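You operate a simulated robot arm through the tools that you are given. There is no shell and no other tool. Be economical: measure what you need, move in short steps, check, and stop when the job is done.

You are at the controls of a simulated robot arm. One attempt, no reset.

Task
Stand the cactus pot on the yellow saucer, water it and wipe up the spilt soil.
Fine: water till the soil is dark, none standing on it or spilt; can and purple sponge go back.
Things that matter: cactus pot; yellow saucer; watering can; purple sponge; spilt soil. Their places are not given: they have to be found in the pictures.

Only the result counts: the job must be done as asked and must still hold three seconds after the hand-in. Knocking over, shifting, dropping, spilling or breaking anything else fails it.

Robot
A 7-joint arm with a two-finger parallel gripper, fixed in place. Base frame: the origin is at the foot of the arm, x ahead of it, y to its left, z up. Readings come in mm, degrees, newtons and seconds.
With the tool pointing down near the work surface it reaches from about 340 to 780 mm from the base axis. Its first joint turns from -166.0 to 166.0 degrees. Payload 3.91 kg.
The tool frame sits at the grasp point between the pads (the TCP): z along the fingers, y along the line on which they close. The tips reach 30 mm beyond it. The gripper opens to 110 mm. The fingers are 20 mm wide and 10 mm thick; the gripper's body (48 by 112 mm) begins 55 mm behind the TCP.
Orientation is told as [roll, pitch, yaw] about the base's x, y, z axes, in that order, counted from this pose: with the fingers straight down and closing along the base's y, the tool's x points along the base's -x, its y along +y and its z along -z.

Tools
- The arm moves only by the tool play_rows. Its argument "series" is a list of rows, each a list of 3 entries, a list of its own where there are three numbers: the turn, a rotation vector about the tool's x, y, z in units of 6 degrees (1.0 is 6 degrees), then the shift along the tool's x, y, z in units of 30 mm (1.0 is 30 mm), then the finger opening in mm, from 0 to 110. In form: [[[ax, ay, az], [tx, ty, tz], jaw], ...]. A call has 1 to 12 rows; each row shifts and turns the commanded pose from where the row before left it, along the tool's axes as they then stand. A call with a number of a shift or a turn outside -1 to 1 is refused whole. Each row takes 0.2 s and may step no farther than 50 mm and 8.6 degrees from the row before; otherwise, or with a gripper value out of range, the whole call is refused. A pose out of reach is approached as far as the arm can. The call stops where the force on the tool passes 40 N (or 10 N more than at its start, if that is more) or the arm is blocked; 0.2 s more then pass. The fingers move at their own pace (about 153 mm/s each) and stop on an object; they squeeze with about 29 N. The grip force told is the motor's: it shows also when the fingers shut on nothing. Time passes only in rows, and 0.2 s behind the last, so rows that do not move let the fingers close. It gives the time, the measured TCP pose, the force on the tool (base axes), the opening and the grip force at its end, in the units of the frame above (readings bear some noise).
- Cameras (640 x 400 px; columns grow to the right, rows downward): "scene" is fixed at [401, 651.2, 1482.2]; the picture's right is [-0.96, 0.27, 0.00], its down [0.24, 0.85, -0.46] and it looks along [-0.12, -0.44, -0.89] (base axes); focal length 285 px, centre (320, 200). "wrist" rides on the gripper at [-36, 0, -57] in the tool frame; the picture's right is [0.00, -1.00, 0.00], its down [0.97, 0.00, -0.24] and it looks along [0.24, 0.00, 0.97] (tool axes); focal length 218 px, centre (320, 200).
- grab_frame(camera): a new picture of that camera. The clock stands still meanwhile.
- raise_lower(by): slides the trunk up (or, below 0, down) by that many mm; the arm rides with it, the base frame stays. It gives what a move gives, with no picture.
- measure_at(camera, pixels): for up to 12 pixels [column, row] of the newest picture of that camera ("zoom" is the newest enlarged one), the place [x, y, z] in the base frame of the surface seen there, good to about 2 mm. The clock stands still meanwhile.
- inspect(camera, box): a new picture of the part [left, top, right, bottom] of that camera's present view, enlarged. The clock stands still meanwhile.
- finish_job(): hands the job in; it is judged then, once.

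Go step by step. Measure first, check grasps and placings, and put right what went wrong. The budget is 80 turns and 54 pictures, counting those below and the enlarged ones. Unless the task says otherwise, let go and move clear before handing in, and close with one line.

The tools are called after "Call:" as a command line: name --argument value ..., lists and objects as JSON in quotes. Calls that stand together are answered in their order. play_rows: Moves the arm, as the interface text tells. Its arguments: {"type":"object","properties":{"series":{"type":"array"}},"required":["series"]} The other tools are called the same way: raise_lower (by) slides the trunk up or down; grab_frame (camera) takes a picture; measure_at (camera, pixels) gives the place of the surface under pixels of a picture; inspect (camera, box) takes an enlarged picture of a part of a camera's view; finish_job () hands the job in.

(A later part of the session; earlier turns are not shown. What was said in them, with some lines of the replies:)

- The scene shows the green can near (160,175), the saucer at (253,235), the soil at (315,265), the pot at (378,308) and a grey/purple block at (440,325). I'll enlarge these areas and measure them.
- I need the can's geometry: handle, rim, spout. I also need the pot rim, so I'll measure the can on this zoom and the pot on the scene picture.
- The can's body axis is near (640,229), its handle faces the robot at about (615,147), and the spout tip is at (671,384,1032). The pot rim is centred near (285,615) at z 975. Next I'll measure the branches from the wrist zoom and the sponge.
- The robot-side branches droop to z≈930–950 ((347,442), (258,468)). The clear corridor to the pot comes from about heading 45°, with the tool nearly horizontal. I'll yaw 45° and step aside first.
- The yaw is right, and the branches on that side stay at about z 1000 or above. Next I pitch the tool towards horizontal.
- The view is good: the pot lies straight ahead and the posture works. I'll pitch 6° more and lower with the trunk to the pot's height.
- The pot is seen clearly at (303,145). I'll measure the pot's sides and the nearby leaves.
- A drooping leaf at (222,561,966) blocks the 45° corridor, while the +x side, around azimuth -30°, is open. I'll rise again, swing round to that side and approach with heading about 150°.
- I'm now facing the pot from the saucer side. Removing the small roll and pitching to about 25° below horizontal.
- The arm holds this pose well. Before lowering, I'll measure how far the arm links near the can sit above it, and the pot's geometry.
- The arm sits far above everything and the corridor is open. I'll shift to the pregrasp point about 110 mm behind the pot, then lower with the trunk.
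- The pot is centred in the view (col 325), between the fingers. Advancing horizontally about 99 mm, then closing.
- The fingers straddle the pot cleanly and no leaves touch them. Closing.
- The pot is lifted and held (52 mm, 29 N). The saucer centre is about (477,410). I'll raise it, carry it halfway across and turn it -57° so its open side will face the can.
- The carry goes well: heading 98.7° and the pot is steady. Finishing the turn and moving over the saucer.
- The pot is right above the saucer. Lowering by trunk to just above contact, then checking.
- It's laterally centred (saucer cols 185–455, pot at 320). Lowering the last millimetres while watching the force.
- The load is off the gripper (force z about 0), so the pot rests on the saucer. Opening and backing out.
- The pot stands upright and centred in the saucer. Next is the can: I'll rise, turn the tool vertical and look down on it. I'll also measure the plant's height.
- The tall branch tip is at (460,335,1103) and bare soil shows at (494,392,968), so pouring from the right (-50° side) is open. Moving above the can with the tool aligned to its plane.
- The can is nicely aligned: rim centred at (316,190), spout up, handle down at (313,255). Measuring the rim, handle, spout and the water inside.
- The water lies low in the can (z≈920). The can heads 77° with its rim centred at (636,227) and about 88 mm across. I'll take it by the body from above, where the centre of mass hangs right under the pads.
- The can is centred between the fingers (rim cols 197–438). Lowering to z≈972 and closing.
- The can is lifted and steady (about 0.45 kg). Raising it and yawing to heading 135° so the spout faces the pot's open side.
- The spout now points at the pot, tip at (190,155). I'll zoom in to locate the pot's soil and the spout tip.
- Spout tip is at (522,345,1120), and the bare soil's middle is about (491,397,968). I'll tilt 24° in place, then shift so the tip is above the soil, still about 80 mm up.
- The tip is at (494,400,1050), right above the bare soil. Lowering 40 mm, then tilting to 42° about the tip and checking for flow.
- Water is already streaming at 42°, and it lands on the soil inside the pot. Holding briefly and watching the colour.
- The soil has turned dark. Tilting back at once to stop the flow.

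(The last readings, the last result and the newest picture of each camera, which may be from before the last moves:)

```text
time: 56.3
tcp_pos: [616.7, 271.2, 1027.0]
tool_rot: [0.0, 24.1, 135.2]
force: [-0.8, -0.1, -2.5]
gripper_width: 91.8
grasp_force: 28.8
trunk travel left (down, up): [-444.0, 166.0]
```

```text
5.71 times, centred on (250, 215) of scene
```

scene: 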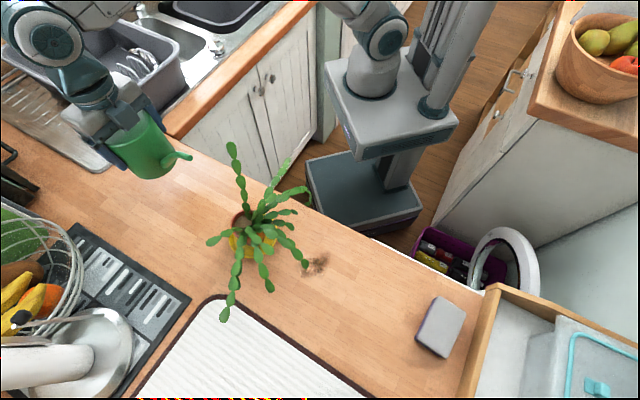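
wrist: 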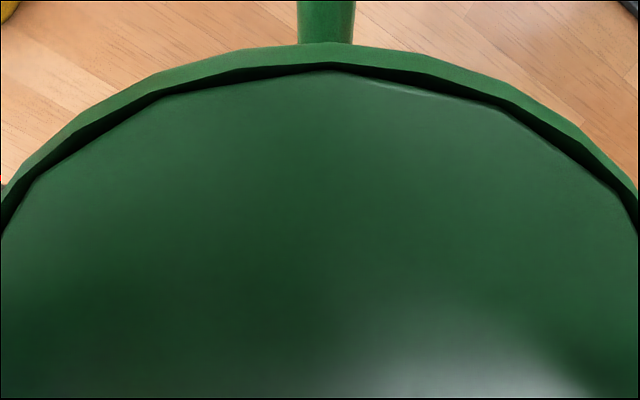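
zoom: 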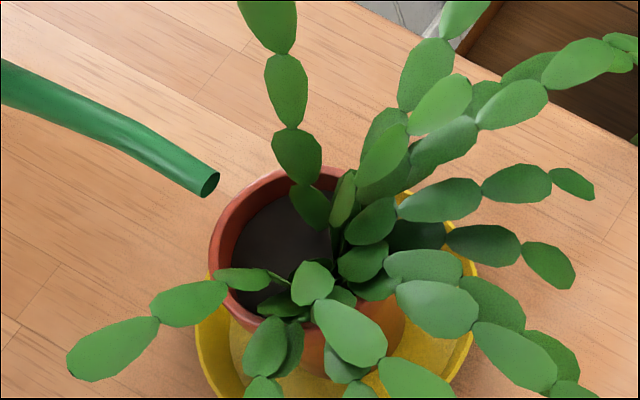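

The flow has stopped, the soil is dark, and I see no drips. Checking the soil level, then lifting, backing away and righting the can.

Call:
measure_at --camera "zoom" --pixels '[[285, 240], [260, 270], [270, 220]]'

Call:
raise_lower --by 40

Call:
play_rows --series '[[[0, 0, 0], [0.7, 0.3, 0.32], 70], [[0, 0, 0], [0.7, 0.3, 0.32], 70], [[0, -1, 0], [0, 0, 0], 70], [[0, -1, 0], [0, 0, 0], 70], [[0, -1, 0], [0, 0, 0], 70], [[0, -1, 0], [0, 0, 0], 70], [[0, 0, 0.97], [0, 0, 0], 70], [[0, 0, 0.97], [0, 0, 0], 70], [[0, 0, 0.97], [0, 0, 0], 70], [[0, 0, 0.97], [0, 0, 0], 70], [[0, 0, 0.97], [0, 0, 0], 70]]'

Call:
play_rows --series '[[[0, 0, 0.97], [0, 0, 0], 70], [[0, 0, 0.97], [0, 0, 0], 70], [[0, 0, 0.97], [0, 0, 0], 70], [[0, 0, 0.97], [0, 0, 0], 70], [[0, 0, 0.97], [0, 0, 0], 70], [[0, 0, 0], [0, 0, 0], 70]]'

Call:
grab_frame --camera "scene"

```text
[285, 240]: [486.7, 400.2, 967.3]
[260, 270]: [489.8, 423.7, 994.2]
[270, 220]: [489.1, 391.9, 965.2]
```

```text
time: 57.1
tcp_pos: [616.1, 271.8, 1065.4]
tool_rot: [0.1, 24.0, 135.3]
force: [-0.1, -0.4, -3.3]
gripper_width: 91.7
grasp_force: 29.1
trunk travel left (down, up): [-484.0, 126.0]
```

```text
time: 59.5
tcp_pos: [637.2, 225.4, 1064.7]
tool_rot: [0.0, 0.2, 106.1]
force: [0.4, 0.4, -2.8]
gripper_width: 91.6
grasp_force: 29.0
trunk travel left (down, up): [-484.0, 126.0]
```

```text
time: 60.9
tcp_pos: [637.3, 225.8, 1066.5]
tool_rot: [0.0, 0.1, 76.9]
force: [0.4, 0.1, -3.8]
gripper_width: 91.8
grasp_force: 29.0
trunk travel left (down, up): [-484.0, 126.0]
```

```text
21 pictures are left
```

scene: 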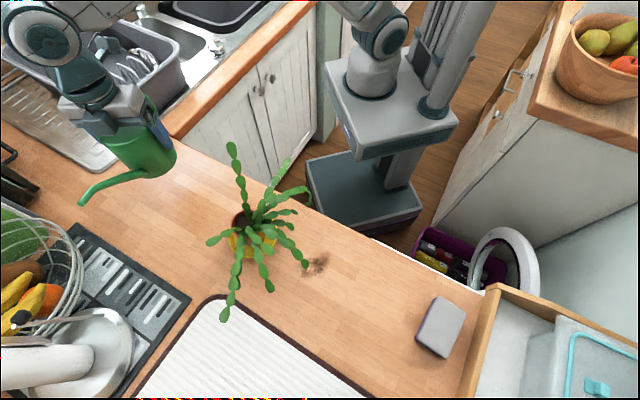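

The can is upright at its old heading. Lowering it back onto its spot.

Call:
play_rows --series '[[[0, 0, 0], [-0.025, 0.04, 0], 70]]'

Call:
raise_lower --by -88

Call:
raise_lower --by -4

```text
time: 61.3
tcp_pos: [634.8, 227.5, 1065.8]
tool_rot: [-0.1, 0.0, 77.1]
force: [0.6, 0.3, -2.9]
gripper_width: 91.6
grasp_force: 28.6
trunk travel left (down, up): [-484.0, 126.0]
```

```text
time: 62.5
tcp_pos: [635.0, 225.8, 977.5]
tool_rot: [0.0, 0.0, 77.0]
force: [0.5, 0.9, -4.2]
gripper_width: 91.6
grasp_force: 28.7
trunk travel left (down, up): [-396.0, 214.0]
```

```text
time: 63.1
tcp_pos: [634.8, 227.1, 973.5]
tool_rot: [0.0, 0.1, 77.1]
force: [0.1, 0.0, -3.2]
gripper_width: 91.8
grasp_force: 29.0
trunk travel left (down, up): [-392.0, 218.0]
```

Call:
raise_lower --by -1.5

Call:
raise_lower --by -0.7

```text
time: 63.6
tcp_pos: [636.2, 226.7, 971.2]
tool_rot: [0.0, -0.1, 77.0]
force: [0.6, -0.4, 4.2]
gripper_width: 91.7
grasp_force: 29.0
trunk travel left (down, up): [-390.0, 220.0]
```

```text
time: 64.1
tcp_pos: [636.4, 226.2, 973.3]
tool_rot: [-0.2, 0.0, 76.9]
force: [3.7, 1.5, 11.0]
gripper_width: 91.5
grasp_force: 29.3
trunk travel left (down, up): [-389.0, 221.0]
```

The can rests on the counter. I'll ease the pressure off, open, and rise clear.

Call:
raise_lower --by 1

Call:
play_rows --series '[[[0, 0, 0], [0, 0, 0], 96], [[0, 0, 0], [0, 0, 0], 104], [[0, 0, 0], [0, 0, 0], 110], [[0, 0, 0], [0, 0, 0], 110]]'

Call:
raise_lower --by 170

Call:
grab_frame --camera "scene"

```text
time: 64.6
tcp_pos: [636.1, 226.6, 972.9]
tool_rot: [-0.1, -0.1, 77.0]
force: [5.8, 1.4, 10.5]
gripper_width: 92.0
grasp_force: 29.2
trunk travel left (down, up): [-390.0, 220.0]
```

```text
time: 65.6
tcp_pos: [636.1, 226.2, 973.3]
tool_rot: [-0.2, 0.1, 77.0]
force: [-0.3, -0.5, 0.2]
gripper_width: 110.0
grasp_force: 0.1
trunk travel left (down, up): [-390.0, 220.0]
```

```text
time: 67.5
tcp_pos: [635.7, 226.1, 1142.4]
tool_rot: [0.1, 0.1, 77.1]
force: [-0.8, 0.2, -0.2]
gripper_width: 109.7
grasp_force: 0.2
trunk travel left (down, up): [-560.0, 50.0]
```

```text
20 pictures are left
```

scene: 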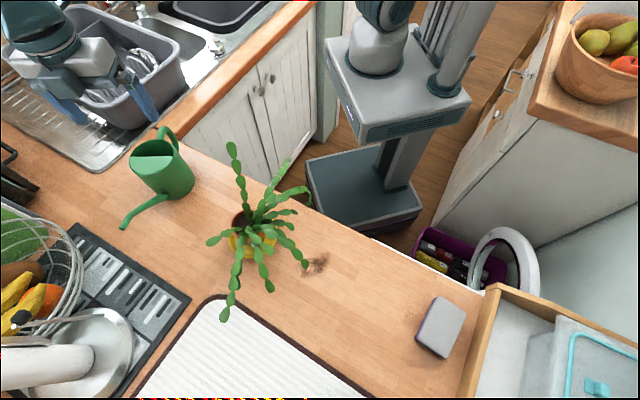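

The can is back on its spot. Next I measure the sponge's corners and the soil patch.

Call:
inspect --camera "scene" --box '[280, 230, 480, 370]'

```text
2.86 times, centred on (380, 300) of scene
```

zoom: 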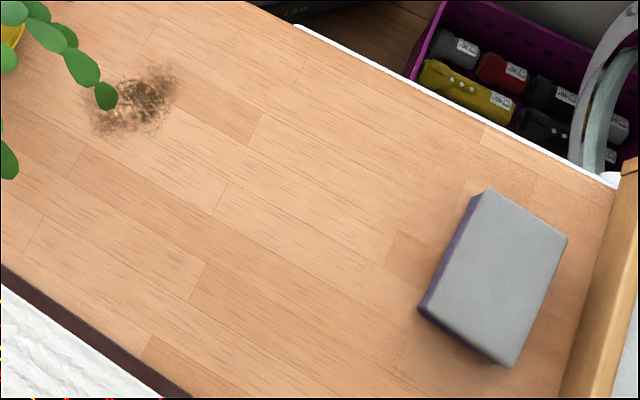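

Call:
measure_at --camera "zoom" --pixels '[[487, 193], [564, 240], [511, 362], [424, 305], [493, 280], [418, 307], [172, 70], [175, 98], [92, 112], [102, 138], [140, 98], [105, 97]]'

```text
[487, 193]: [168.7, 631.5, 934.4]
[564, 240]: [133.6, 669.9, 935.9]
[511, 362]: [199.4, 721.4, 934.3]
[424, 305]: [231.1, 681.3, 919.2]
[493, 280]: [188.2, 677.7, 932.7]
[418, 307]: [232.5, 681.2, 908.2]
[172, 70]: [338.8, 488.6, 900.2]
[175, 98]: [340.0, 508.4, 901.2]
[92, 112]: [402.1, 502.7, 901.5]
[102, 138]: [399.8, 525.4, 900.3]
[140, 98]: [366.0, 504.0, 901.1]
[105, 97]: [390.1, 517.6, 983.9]
```

Sponge: centre (183,676), 80×52×34 mm, long axis at azimuth ~40°. I'll travel high along the robot side, then yaw to heading 40°.

Call:
play_rows --series '[[[0, 0, 0], [0.01, 0.955, 0], 90], [[0, 0, 0], [0.01, 0.955, 0], 90], [[0, 0, 0], [0.01, 0.955, 0], 90], [[0, 0, 0], [0.01, 0.955, 0], 90], [[0, 0, 0], [0.01, 0.955, 0], 90], [[0, 0, 0], [0.01, 0.955, 0], 90], [[0, 0, 0], [0.01, 0.955, 0], 90], [[0, 0, 0], [0.01, 0.955, 0], 90], [[0, 0, 0], [0.01, 0.955, 0], 90], [[0, 0, 0], [0.01, 0.955, 0], 90], [[0, 0, 0], [0.01, 0.955, 0], 90], [[0, 0, 0], [0.01, 0.955, 0], 90]]'

Call:
play_rows --series '[[[0, 0, 1], [0, 0, 0], 90], [[0, 0, 1], [0, 0, 0], 90], [[0, 0, 1], [0, 0, 0], 90], [[0, 0, 1], [0, 0, 0], 90], [[0, 0, 1], [0, 0, 0], 90], [[0, 0, 1], [0, 0, 0], 90], [[0, 0, 0.2], [0, 0, 0], 90]]'

Call:
play_rows --series '[[[0, 0, 0], [-0.24, 0.945, 0], 80], [[0, 0, 0], [-0.24, 0.945, 0], 80], [[0, 0, 0], [-0.24, 0.945, 0], 80], [[0, 0, 0], [-0.24, 0.945, 0], 80], [[0, 0, 0], [-0.24, 0.945, 0], 80], [[0, 0, 0], [-0.24, 0.945, 0], 80], [[0, 0, 0], [-0.24, 0.945, 0], 80], [[0, 0, 0], [-0.24, 0.945, 0], 80], [[0, 0, 0], [-0.24, 0.945, 0], 80], [[0, 0, 0], [-0.24, 0.945, 0], 80], [[0, 0, 0], [-0.24, 0.945, 0], 80]]'

Call:
play_rows --series '[[[0, -1, 0], [0, 0, 0], 80], [[0, -1, 0], [0, 0, 0], 80], [[0, -1, 0], [0, 0, 0], 80], [[0, -1, 0], [0, 0, 0], 80], [[0, -1, 0], [0, 0, 0], 80], [[0, -1, 0], [0, 0, 0], 80], [[0, -0.67, 0], [0, 0, 0], 80]]'

Call:
grab_frame --camera "wrist"

```text
time: 70.1
tcp_pos: [297.7, 300.6, 1143.3]
tool_rot: [-0.1, 0.1, 77.0]
force: [0.6, 0.1, -0.5]
gripper_width: 90.0
grasp_force: 0.0
trunk travel left (down, up): [-560.0, 50.0]
```

```text
time: 71.7
tcp_pos: [299.9, 300.0, 1142.8]
tool_rot: [-0.2, 0.1, 39.7]
force: [-0.3, -0.3, -0.6]
gripper_width: 90.1
grasp_force: 0.2
trunk travel left (down, up): [-560.0, 50.0]
```

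```text
time: 74.1
tcp_pos: [162.0, 591.5, 1140.1]
tool_rot: [-0.2, 0.1, 39.8]
force: [-0.8, 0.0, 0.7]
gripper_width: 80.1
grasp_force: 0.1
trunk travel left (down, up): [-560.0, 50.0]
```

```text
time: 75.7
tcp_pos: [161.7, 590.7, 1141.7]
tool_rot: [-0.2, -40.1, 39.9]
force: [1.1, -0.6, 0.1]
gripper_width: 79.7
grasp_force: 0.1
trunk travel left (down, up): [-560.0, 50.0]
```

```text
18 pictures are left
```

wrist: 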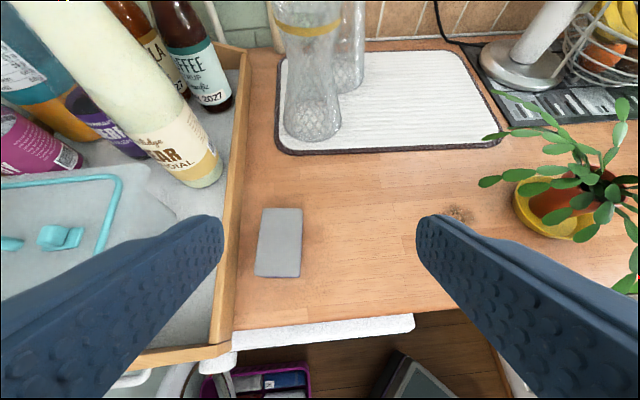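

The sponge is seen at (280,242), with the drawer wall to its left. Measuring corners and nearby heights.

Call:
measure_at --camera "wrist" --pixels '[[264, 210], [301, 210], [257, 272], [298, 274], [280, 242], [226, 290], [238, 180], [232, 240], [100, 200], [190, 180], [140, 260], [270, 285]]'

```text
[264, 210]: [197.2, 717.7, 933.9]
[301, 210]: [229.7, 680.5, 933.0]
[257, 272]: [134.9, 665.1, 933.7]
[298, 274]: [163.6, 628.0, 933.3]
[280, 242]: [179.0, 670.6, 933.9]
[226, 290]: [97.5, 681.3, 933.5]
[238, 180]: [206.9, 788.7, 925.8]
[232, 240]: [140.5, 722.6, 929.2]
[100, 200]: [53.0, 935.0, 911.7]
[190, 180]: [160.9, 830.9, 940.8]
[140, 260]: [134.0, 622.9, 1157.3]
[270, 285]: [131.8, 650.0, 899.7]
```

Target TCP is (172,665), heading 40°, pitch 50°. Moving over it and lowering with an 80 mm opening.

Call:
play_rows --series '[[[0, 0, 0], [-0.715, 0.84, 0.6], 80], [[0, 0, 0], [-0.715, 0.84, 0.6], 80], [[0, 0, 0], [0, 0, 0], 80]]'

Call:
raise_lower --by -165

Call:
grab_frame --camera "wrist"

```text
time: 76.5
tcp_pos: [172.9, 664.1, 1141.0]
tool_rot: [-0.1, -40.0, 39.9]
force: [-0.8, 0.2, 0.2]
gripper_width: 79.8
grasp_force: 0.1
trunk travel left (down, up): [-560.0, 50.0]
```

```text
time: 78.4
tcp_pos: [172.4, 664.6, 975.9]
tool_rot: [-0.1, -40.0, 39.9]
force: [-0.3, 0.6, 0.2]
gripper_width: 80.4
grasp_force: 0.0
trunk travel left (down, up): [-395.0, 215.0]
```

```text
17 pictures are left
```

wrist: 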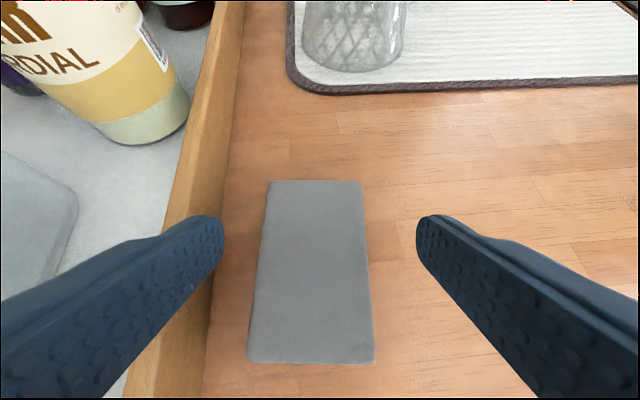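

Well aligned (sponge cols 265–365). Lowering 39 mm and closing.

Call:
raise_lower --by -39

Call:
play_rows --series '[[[0, 0, 0], [0, 0, 0], 64], [[0, 0, 0], [0, 0, 0], 52], [[0, 0, 0], [0, 0, 0], 44], [[0, 0, 0], [0, 0, 0], 44]]'

Call:
raise_lower --by 15

Call:
grab_frame --camera "wrist"

```text
time: 79.2
tcp_pos: [173.2, 663.5, 937.1]
tool_rot: [0.0, -40.0, 40.0]
force: [0.2, 0.3, -0.4]
gripper_width: 79.8
grasp_force: 0.0
trunk travel left (down, up): [-356.0, 254.0]
```

```text
time: 80.2
tcp_pos: [171.6, 663.5, 937.7]
tool_rot: [0.0, -40.1, 39.9]
force: [-0.1, -0.9, 0.5]
gripper_width: 54.9
grasp_force: 29.1
trunk travel left (down, up): [-356.0, 254.0]
```

```text
time: 80.8
tcp_pos: [172.2, 663.9, 952.3]
tool_rot: [-0.2, -40.0, 39.9]
force: [0.1, 0.0, -0.1]
gripper_width: 55.1
grasp_force: 29.4
trunk travel left (down, up): [-371.0, 239.0]
```

```text
16 pictures are left
```

wrist: 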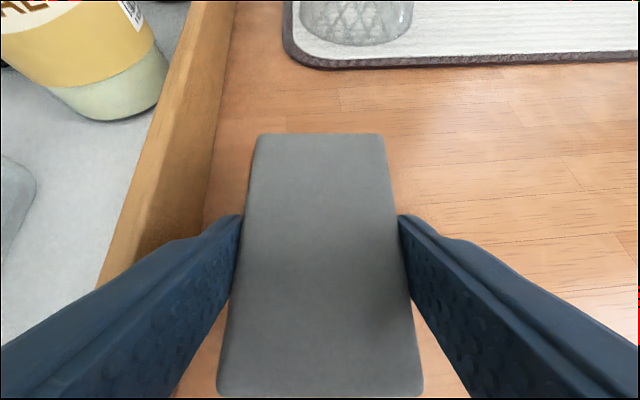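

The sponge is held level. Moving it sideways (about 249 mm along -tool y) to beside the soil patch.

Call:
play_rows --series '[[[0, 0, 0], [0, -0.92, 0], 44], [[0, 0, 0], [0, -0.92, 0], 44], [[0, 0, 0], [0, -0.92, 0], 44], [[0, 0, 0], [0, -0.92, 0], 44], [[0, 0, 0], [0, -0.92, 0], 44], [[0, 0, 0], [0, -0.92, 0], 44], [[0, 0, 0], [0, -0.92, 0], 44], [[0, 0, 0], [0, -0.92, 0], 44], [[0, 0, 0], [0, -0.92, 0], 44], [[0, 0, 0], [0, 0, 0], 44]]'

Call:
grab_frame --camera "wrist"

Call:
grab_frame --camera "scene"

```text
time: 83.0
tcp_pos: [331.6, 473.3, 952.2]
tool_rot: [-0.2, -40.0, 39.8]
force: [-0.2, -0.6, 0.8]
gripper_width: 54.9
grasp_force: 29.1
trunk travel left (down, up): [-371.0, 239.0]
```

```text
15 pictures are left
```

wrist: 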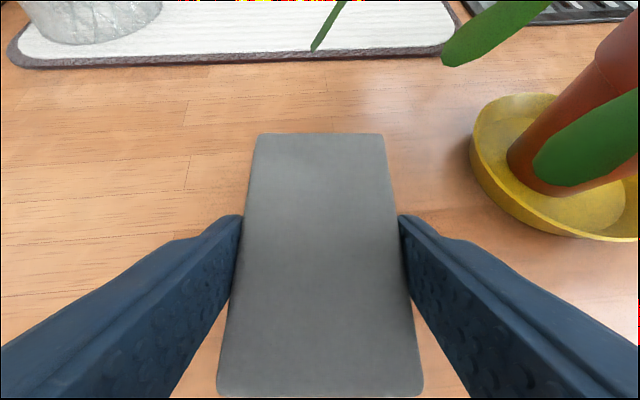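

```text
14 pictures are left
```

scene: 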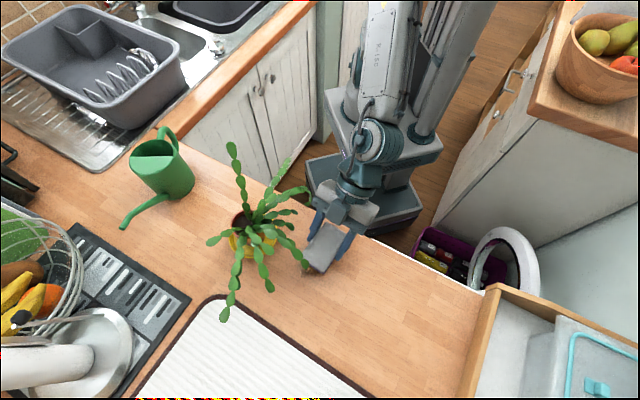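

The sponge is over the near part of the patch. Checking clearance to the leaves seen at (500,30) and (590,140).

Call:
measure_at --camera "wrist" --pixels '[[500, 30], [450, 55], [590, 140], [540, 165], [630, 100], [325, 30], [320, 140], [260, 140], [385, 140], [310, 300]]'

Call:
measure_at --camera "scene" --pixels '[[303, 264], [298, 252], [296, 238], [290, 232], [280, 213], [297, 212], [308, 190]]'

```text
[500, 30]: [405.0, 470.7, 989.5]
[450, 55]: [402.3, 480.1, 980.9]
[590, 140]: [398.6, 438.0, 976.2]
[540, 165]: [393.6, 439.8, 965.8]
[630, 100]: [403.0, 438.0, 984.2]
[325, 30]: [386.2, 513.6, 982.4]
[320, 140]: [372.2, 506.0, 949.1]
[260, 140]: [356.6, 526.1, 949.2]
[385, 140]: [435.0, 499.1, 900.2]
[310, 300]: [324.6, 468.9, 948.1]
```

```text
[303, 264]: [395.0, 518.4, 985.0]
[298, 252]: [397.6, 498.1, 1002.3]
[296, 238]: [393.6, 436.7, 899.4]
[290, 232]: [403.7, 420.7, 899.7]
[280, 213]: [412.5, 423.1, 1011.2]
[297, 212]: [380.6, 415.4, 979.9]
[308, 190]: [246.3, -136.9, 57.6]
```

Some leaves hang at z≈966–985 on the right side, at (394,440) and (402,480). I'll back off a little and turn the hand to heading ~12° so it stays well clear while wiping.

Call:
play_rows --series '[[[0, 0, 0], [0.243, 1, -0.2], 44], [[0.6, 0, 0.715], [0, 0, 0], 44], [[0.6, 0, 0.715], [0, 0, 0], 44], [[0.6, 0, 0.715], [0, 0, 0], 44], [[0.6, 0, 0.715], [0, 0, 0], 44], [[0.6, 0, 0.715], [0, 0, 0], 44], [[0, 0, 0], [0, 0, 0], 44]]'

Call:
grab_frame --camera "scene"

```text
time: 84.7
tcp_pos: [304.4, 489.6, 953.3]
tool_rot: [0.0, -40.0, 11.9]
force: [-0.7, 0.7, -0.3]
gripper_width: 54.8
grasp_force: 28.6
trunk travel left (down, up): [-371.0, 239.0]
```

```text
13 pictures are left
```

scene: 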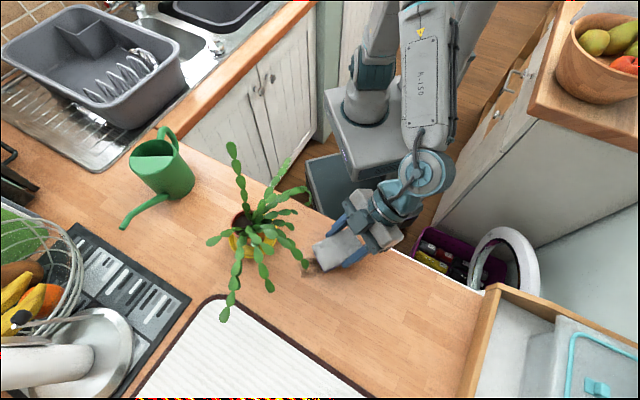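

Orientation is good. Lowering the sponge onto the counter beside the patch until there's light contact.

Call:
raise_lower --by -14

Call:
raise_lower --by -2.5

```text
time: 85.3
tcp_pos: [305.1, 489.3, 938.6]
tool_rot: [-0.1, -39.9, 11.9]
force: [0.3, 0.4, 0.2]
gripper_width: 54.9
grasp_force: 29.5
trunk travel left (down, up): [-357.0, 253.0]
```

```text
time: 85.8
tcp_pos: [304.7, 490.0, 937.8]
tool_rot: [0.0, -40.1, 11.9]
force: [0.2, 1.3, 8.4]
gripper_width: 54.7
grasp_force: 28.6
trunk travel left (down, up): [-355.0, 255.0]
```

Contact at 8 N. Wiping forward across the patch and back.

Call:
play_rows --series '[[[0, 0, 0], [-0.345, 0, 0.289], 44], [[0, 0, 0], [-0.345, 0, 0.289], 44], [[0, 0, 0], [-0.345, 0, 0.289], 44], [[0, 0, 0], [-0.345, 0, 0.289], 44], [[0, 0, 0], [0, 0.2, 0], 44], [[0, 0, 0], [0.345, 0, -0.289], 44], [[0, 0, 0], [0.345, 0, -0.289], 44], [[0, 0, 0], [0.345, 0, -0.289], 44], [[0, 0, 0], [0.345, 0, -0.289], 44], [[0, 0, 0], [0.345, 0, -0.289], 44]]'

Call:
inspect --camera "scene" --box '[250, 210, 390, 310]'

```text
time: 88.0
tcp_pos: [291.1, 492.3, 937.9]
tool_rot: [-0.1, -40.1, 11.9]
force: [6.4, 0.2, 17.8]
gripper_width: 54.7
grasp_force: 28.6
trunk travel left (down, up): [-355.0, 255.0]
```

```text
4.00 times, centred on (320, 260) of scene
```

zoom: 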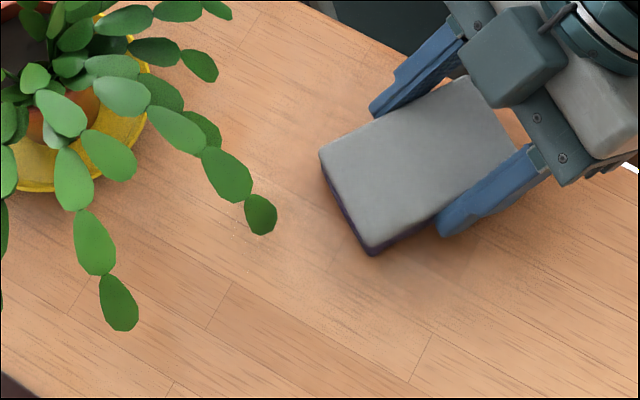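

The patch is nearly gone, with perhaps faint specks near (235,235). Doing a second pass over a slightly larger area.

Call:
play_rows --series '[[[0, 0, 0], [-0.36, 0.1, 0.302], 44], [[0, 0, 0], [-0.36, 0.1, 0.302], 44], [[0, 0, 0], [-0.36, 0.05, 0.302], 44], [[0, 0, 0], [-0.36, 0, 0.302], 44], [[0, 0, 0], [-0.36, 0, 0.302], 44], [[0, 0, 0], [0, -0.5, 0], 44], [[0, 0, 0], [0.36, 0, -0.302], 44], [[0, 0, 0], [0.36, 0, -0.302], 44], [[0, 0, 0], [0.36, 0, -0.302], 44], [[0, 0, 0], [0.36, 0, -0.302], 44], [[0, 0, 0], [0.36, 0, -0.302], 44]]'

Call:
raise_lower --by 16

Call:
inspect --camera "scene" --box '[250, 210, 390, 310]'

```text
time: 90.4
tcp_pos: [292.2, 484.8, 936.5]
tool_rot: [0.0, -40.1, 11.8]
force: [8.5, 2.7, 22.8]
gripper_width: 54.9
grasp_force: 28.7
trunk travel left (down, up): [-355.0, 255.0]
```

```text
time: 91.0
tcp_pos: [290.8, 484.7, 950.7]
tool_rot: [-0.2, -39.8, 12.1]
force: [-0.5, 0.5, -0.5]
gripper_width: 55.1
grasp_force: 29.2
trunk travel left (down, up): [-371.0, 239.0]
```

```text
4.00 times, centred on (320, 260) of scene
```

zoom: 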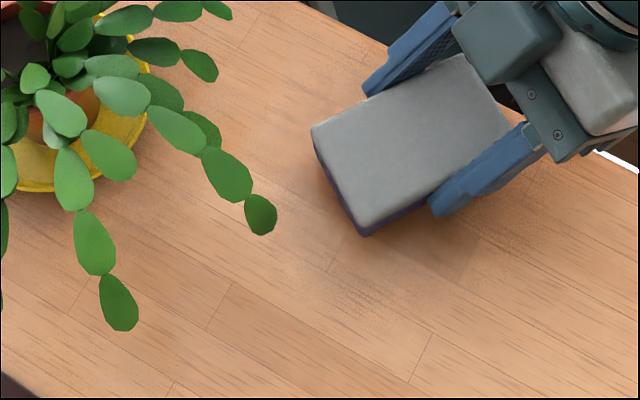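

The counter looks clean. Returning the sponge: yawing back to 40° and moving to its old spot.

Call:
play_rows --series '[[[-0.6, 0, -0.715], [0, 0, 0], 44], [[-0.6, 0, -0.715], [0, 0, 0], 44], [[-0.6, 0, -0.715], [0, 0, 0], 44], [[-0.6, 0, -0.715], [0, 0, 0], 44], [[-0.6, 0, -0.715], [0, 0, 0], 44], [[0, 0, 0], [-0.077, 0.89, 0.064], 44], [[0, 0, 0], [-0.077, 0.89, 0.064], 44], [[0, 0, 0], [-0.077, 0.89, 0.064], 44], [[0, 0, 0], [-0.077, 0.89, 0.064], 44], [[0, 0, 0], [-0.077, 0.89, 0.064], 44], [[0, 0, 0], [-0.077, 0.89, 0.064], 44], [[0, 0, 0], [-0.077, 0.89, 0.064], 44]]'

Call:
play_rows --series '[[[0, 0, 0], [-0.077, 0.89, 0.064], 44], [[0, 0, 0], [0, 0, 0], 44]]'

Call:
grab_frame --camera "wrist"

```text
time: 93.6
tcp_pos: [187.1, 641.9, 951.0]
tool_rot: [-0.1, -40.1, 40.0]
force: [0.6, 0.5, -0.3]
gripper_width: 54.9
grasp_force: 28.5
trunk travel left (down, up): [-371.0, 239.0]
```

```text
time: 94.2
tcp_pos: [173.2, 666.2, 953.1]
tool_rot: [-0.2, -40.0, 40.0]
force: [-0.5, 0.6, -0.8]
gripper_width: 55.0
grasp_force: 28.7
trunk travel left (down, up): [-371.0, 239.0]
```

```text
10 pictures are left
```

wrist: 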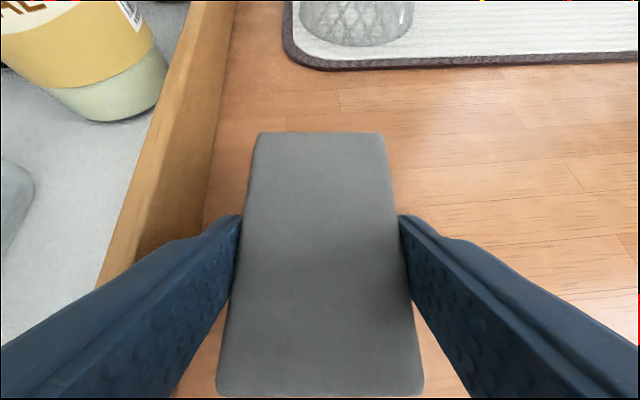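

The view matches the pick-up picture. Lowering it gently to the counter.

Call:
raise_lower --by -14

Call:
raise_lower --by -1.2

```text
time: 94.8
tcp_pos: [173.2, 664.6, 937.9]
tool_rot: [-0.2, -40.0, 39.8]
force: [0.1, -0.5, -0.1]
gripper_width: 55.0
grasp_force: 28.9
trunk travel left (down, up): [-357.0, 253.0]
```

```text
time: 95.3
tcp_pos: [174.4, 664.2, 938.7]
tool_rot: [-0.1, -40.0, 40.0]
force: [-1.1, 0.1, 0.5]
gripper_width: 55.0
grasp_force: 29.0
trunk travel left (down, up): [-356.0, 254.0]
```

Call:
raise_lower --by -1

Call:
play_rows --series '[[[0, 0, 0], [0, 0, 0], 62], [[0, 0, 0], [0, 0, 0], 72], [[0, 0, 0], [0, 0, 0], 80], [[0, 0, 0], [0, 0, 0], 80]]'

Call:
raise_lower --by 170

Call:
grab_frame --camera "wrist"

Call:
grab_frame --camera "scene"

```text
time: 95.9
tcp_pos: [173.0, 664.5, 938.1]
tool_rot: [-0.1, -40.2, 39.8]
force: [1.0, 0.6, 5.7]
gripper_width: 54.7
grasp_force: 29.2
trunk travel left (down, up): [-355.0, 255.0]
```

```text
time: 96.9
tcp_pos: [173.9, 664.6, 937.3]
tool_rot: [-0.1, -39.9, 39.9]
force: [0.4, 0.5, -0.2]
gripper_width: 80.1
grasp_force: 0.1
trunk travel left (down, up): [-355.0, 255.0]
```

```text
time: 98.8
tcp_pos: [173.3, 664.6, 1105.7]
tool_rot: [0.0, -40.0, 40.0]
force: [-0.1, 0.2, -0.2]
gripper_width: 80.0
grasp_force: 0.1
trunk travel left (down, up): [-525.0, 85.0]
```

```text
9 pictures are left
```

wrist: 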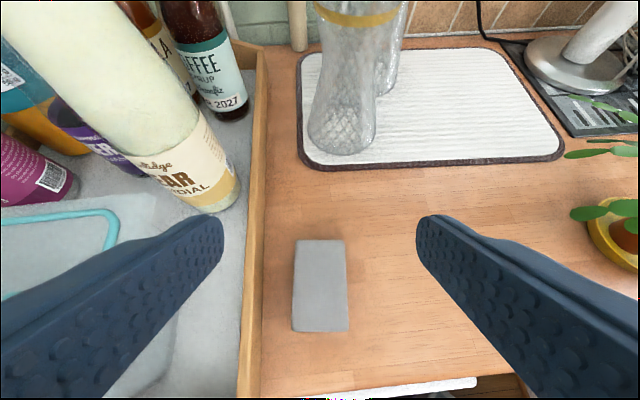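

```text
8 pictures are left
```

scene: 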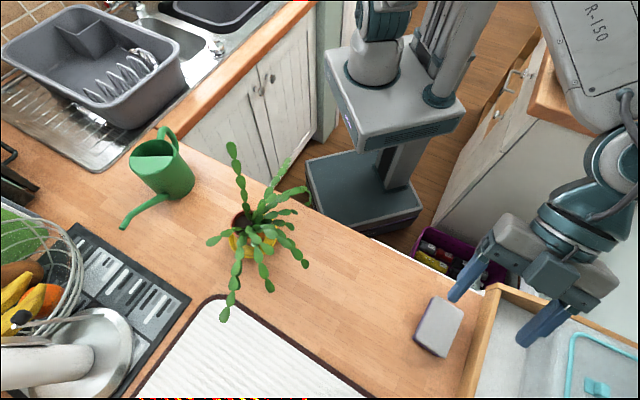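

The sponge is back in place. A final close look at the wiped area and the pot's soil.

Call:
inspect --camera "scene" --box '[270, 230, 370, 295]'

Call:
inspect --camera "scene" --box '[205, 180, 285, 250]'

```text
6.15 times, centred on (320, 262) of scene
```

zoom: 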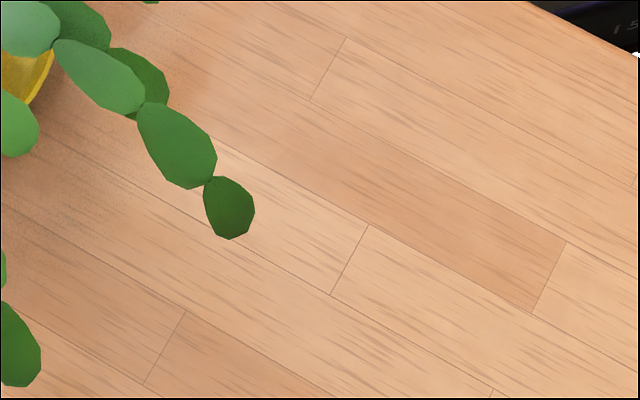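

```text
5.71 times, centred on (245, 215) of scene
```

zoom: 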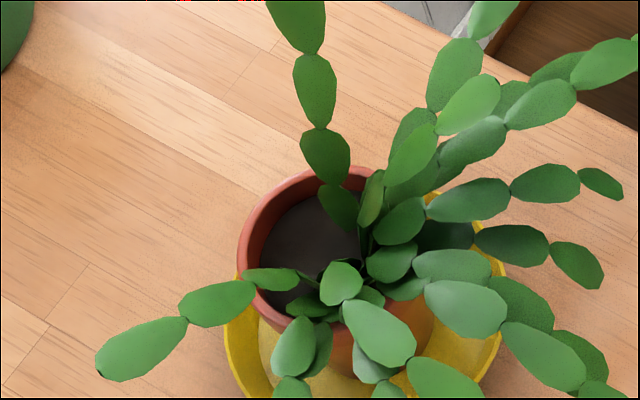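

The counter is clean and the pot's soil is dark with no water standing on it. The can and sponge are back and the hand is clear, so I'm handing in.

Call:
finish_job

```text
The job is handed in.
```

The cactus pot stands on the yellow saucer with its soil watered dark, the spilt soil is wiped up, and the can and purple sponge are back in their places.
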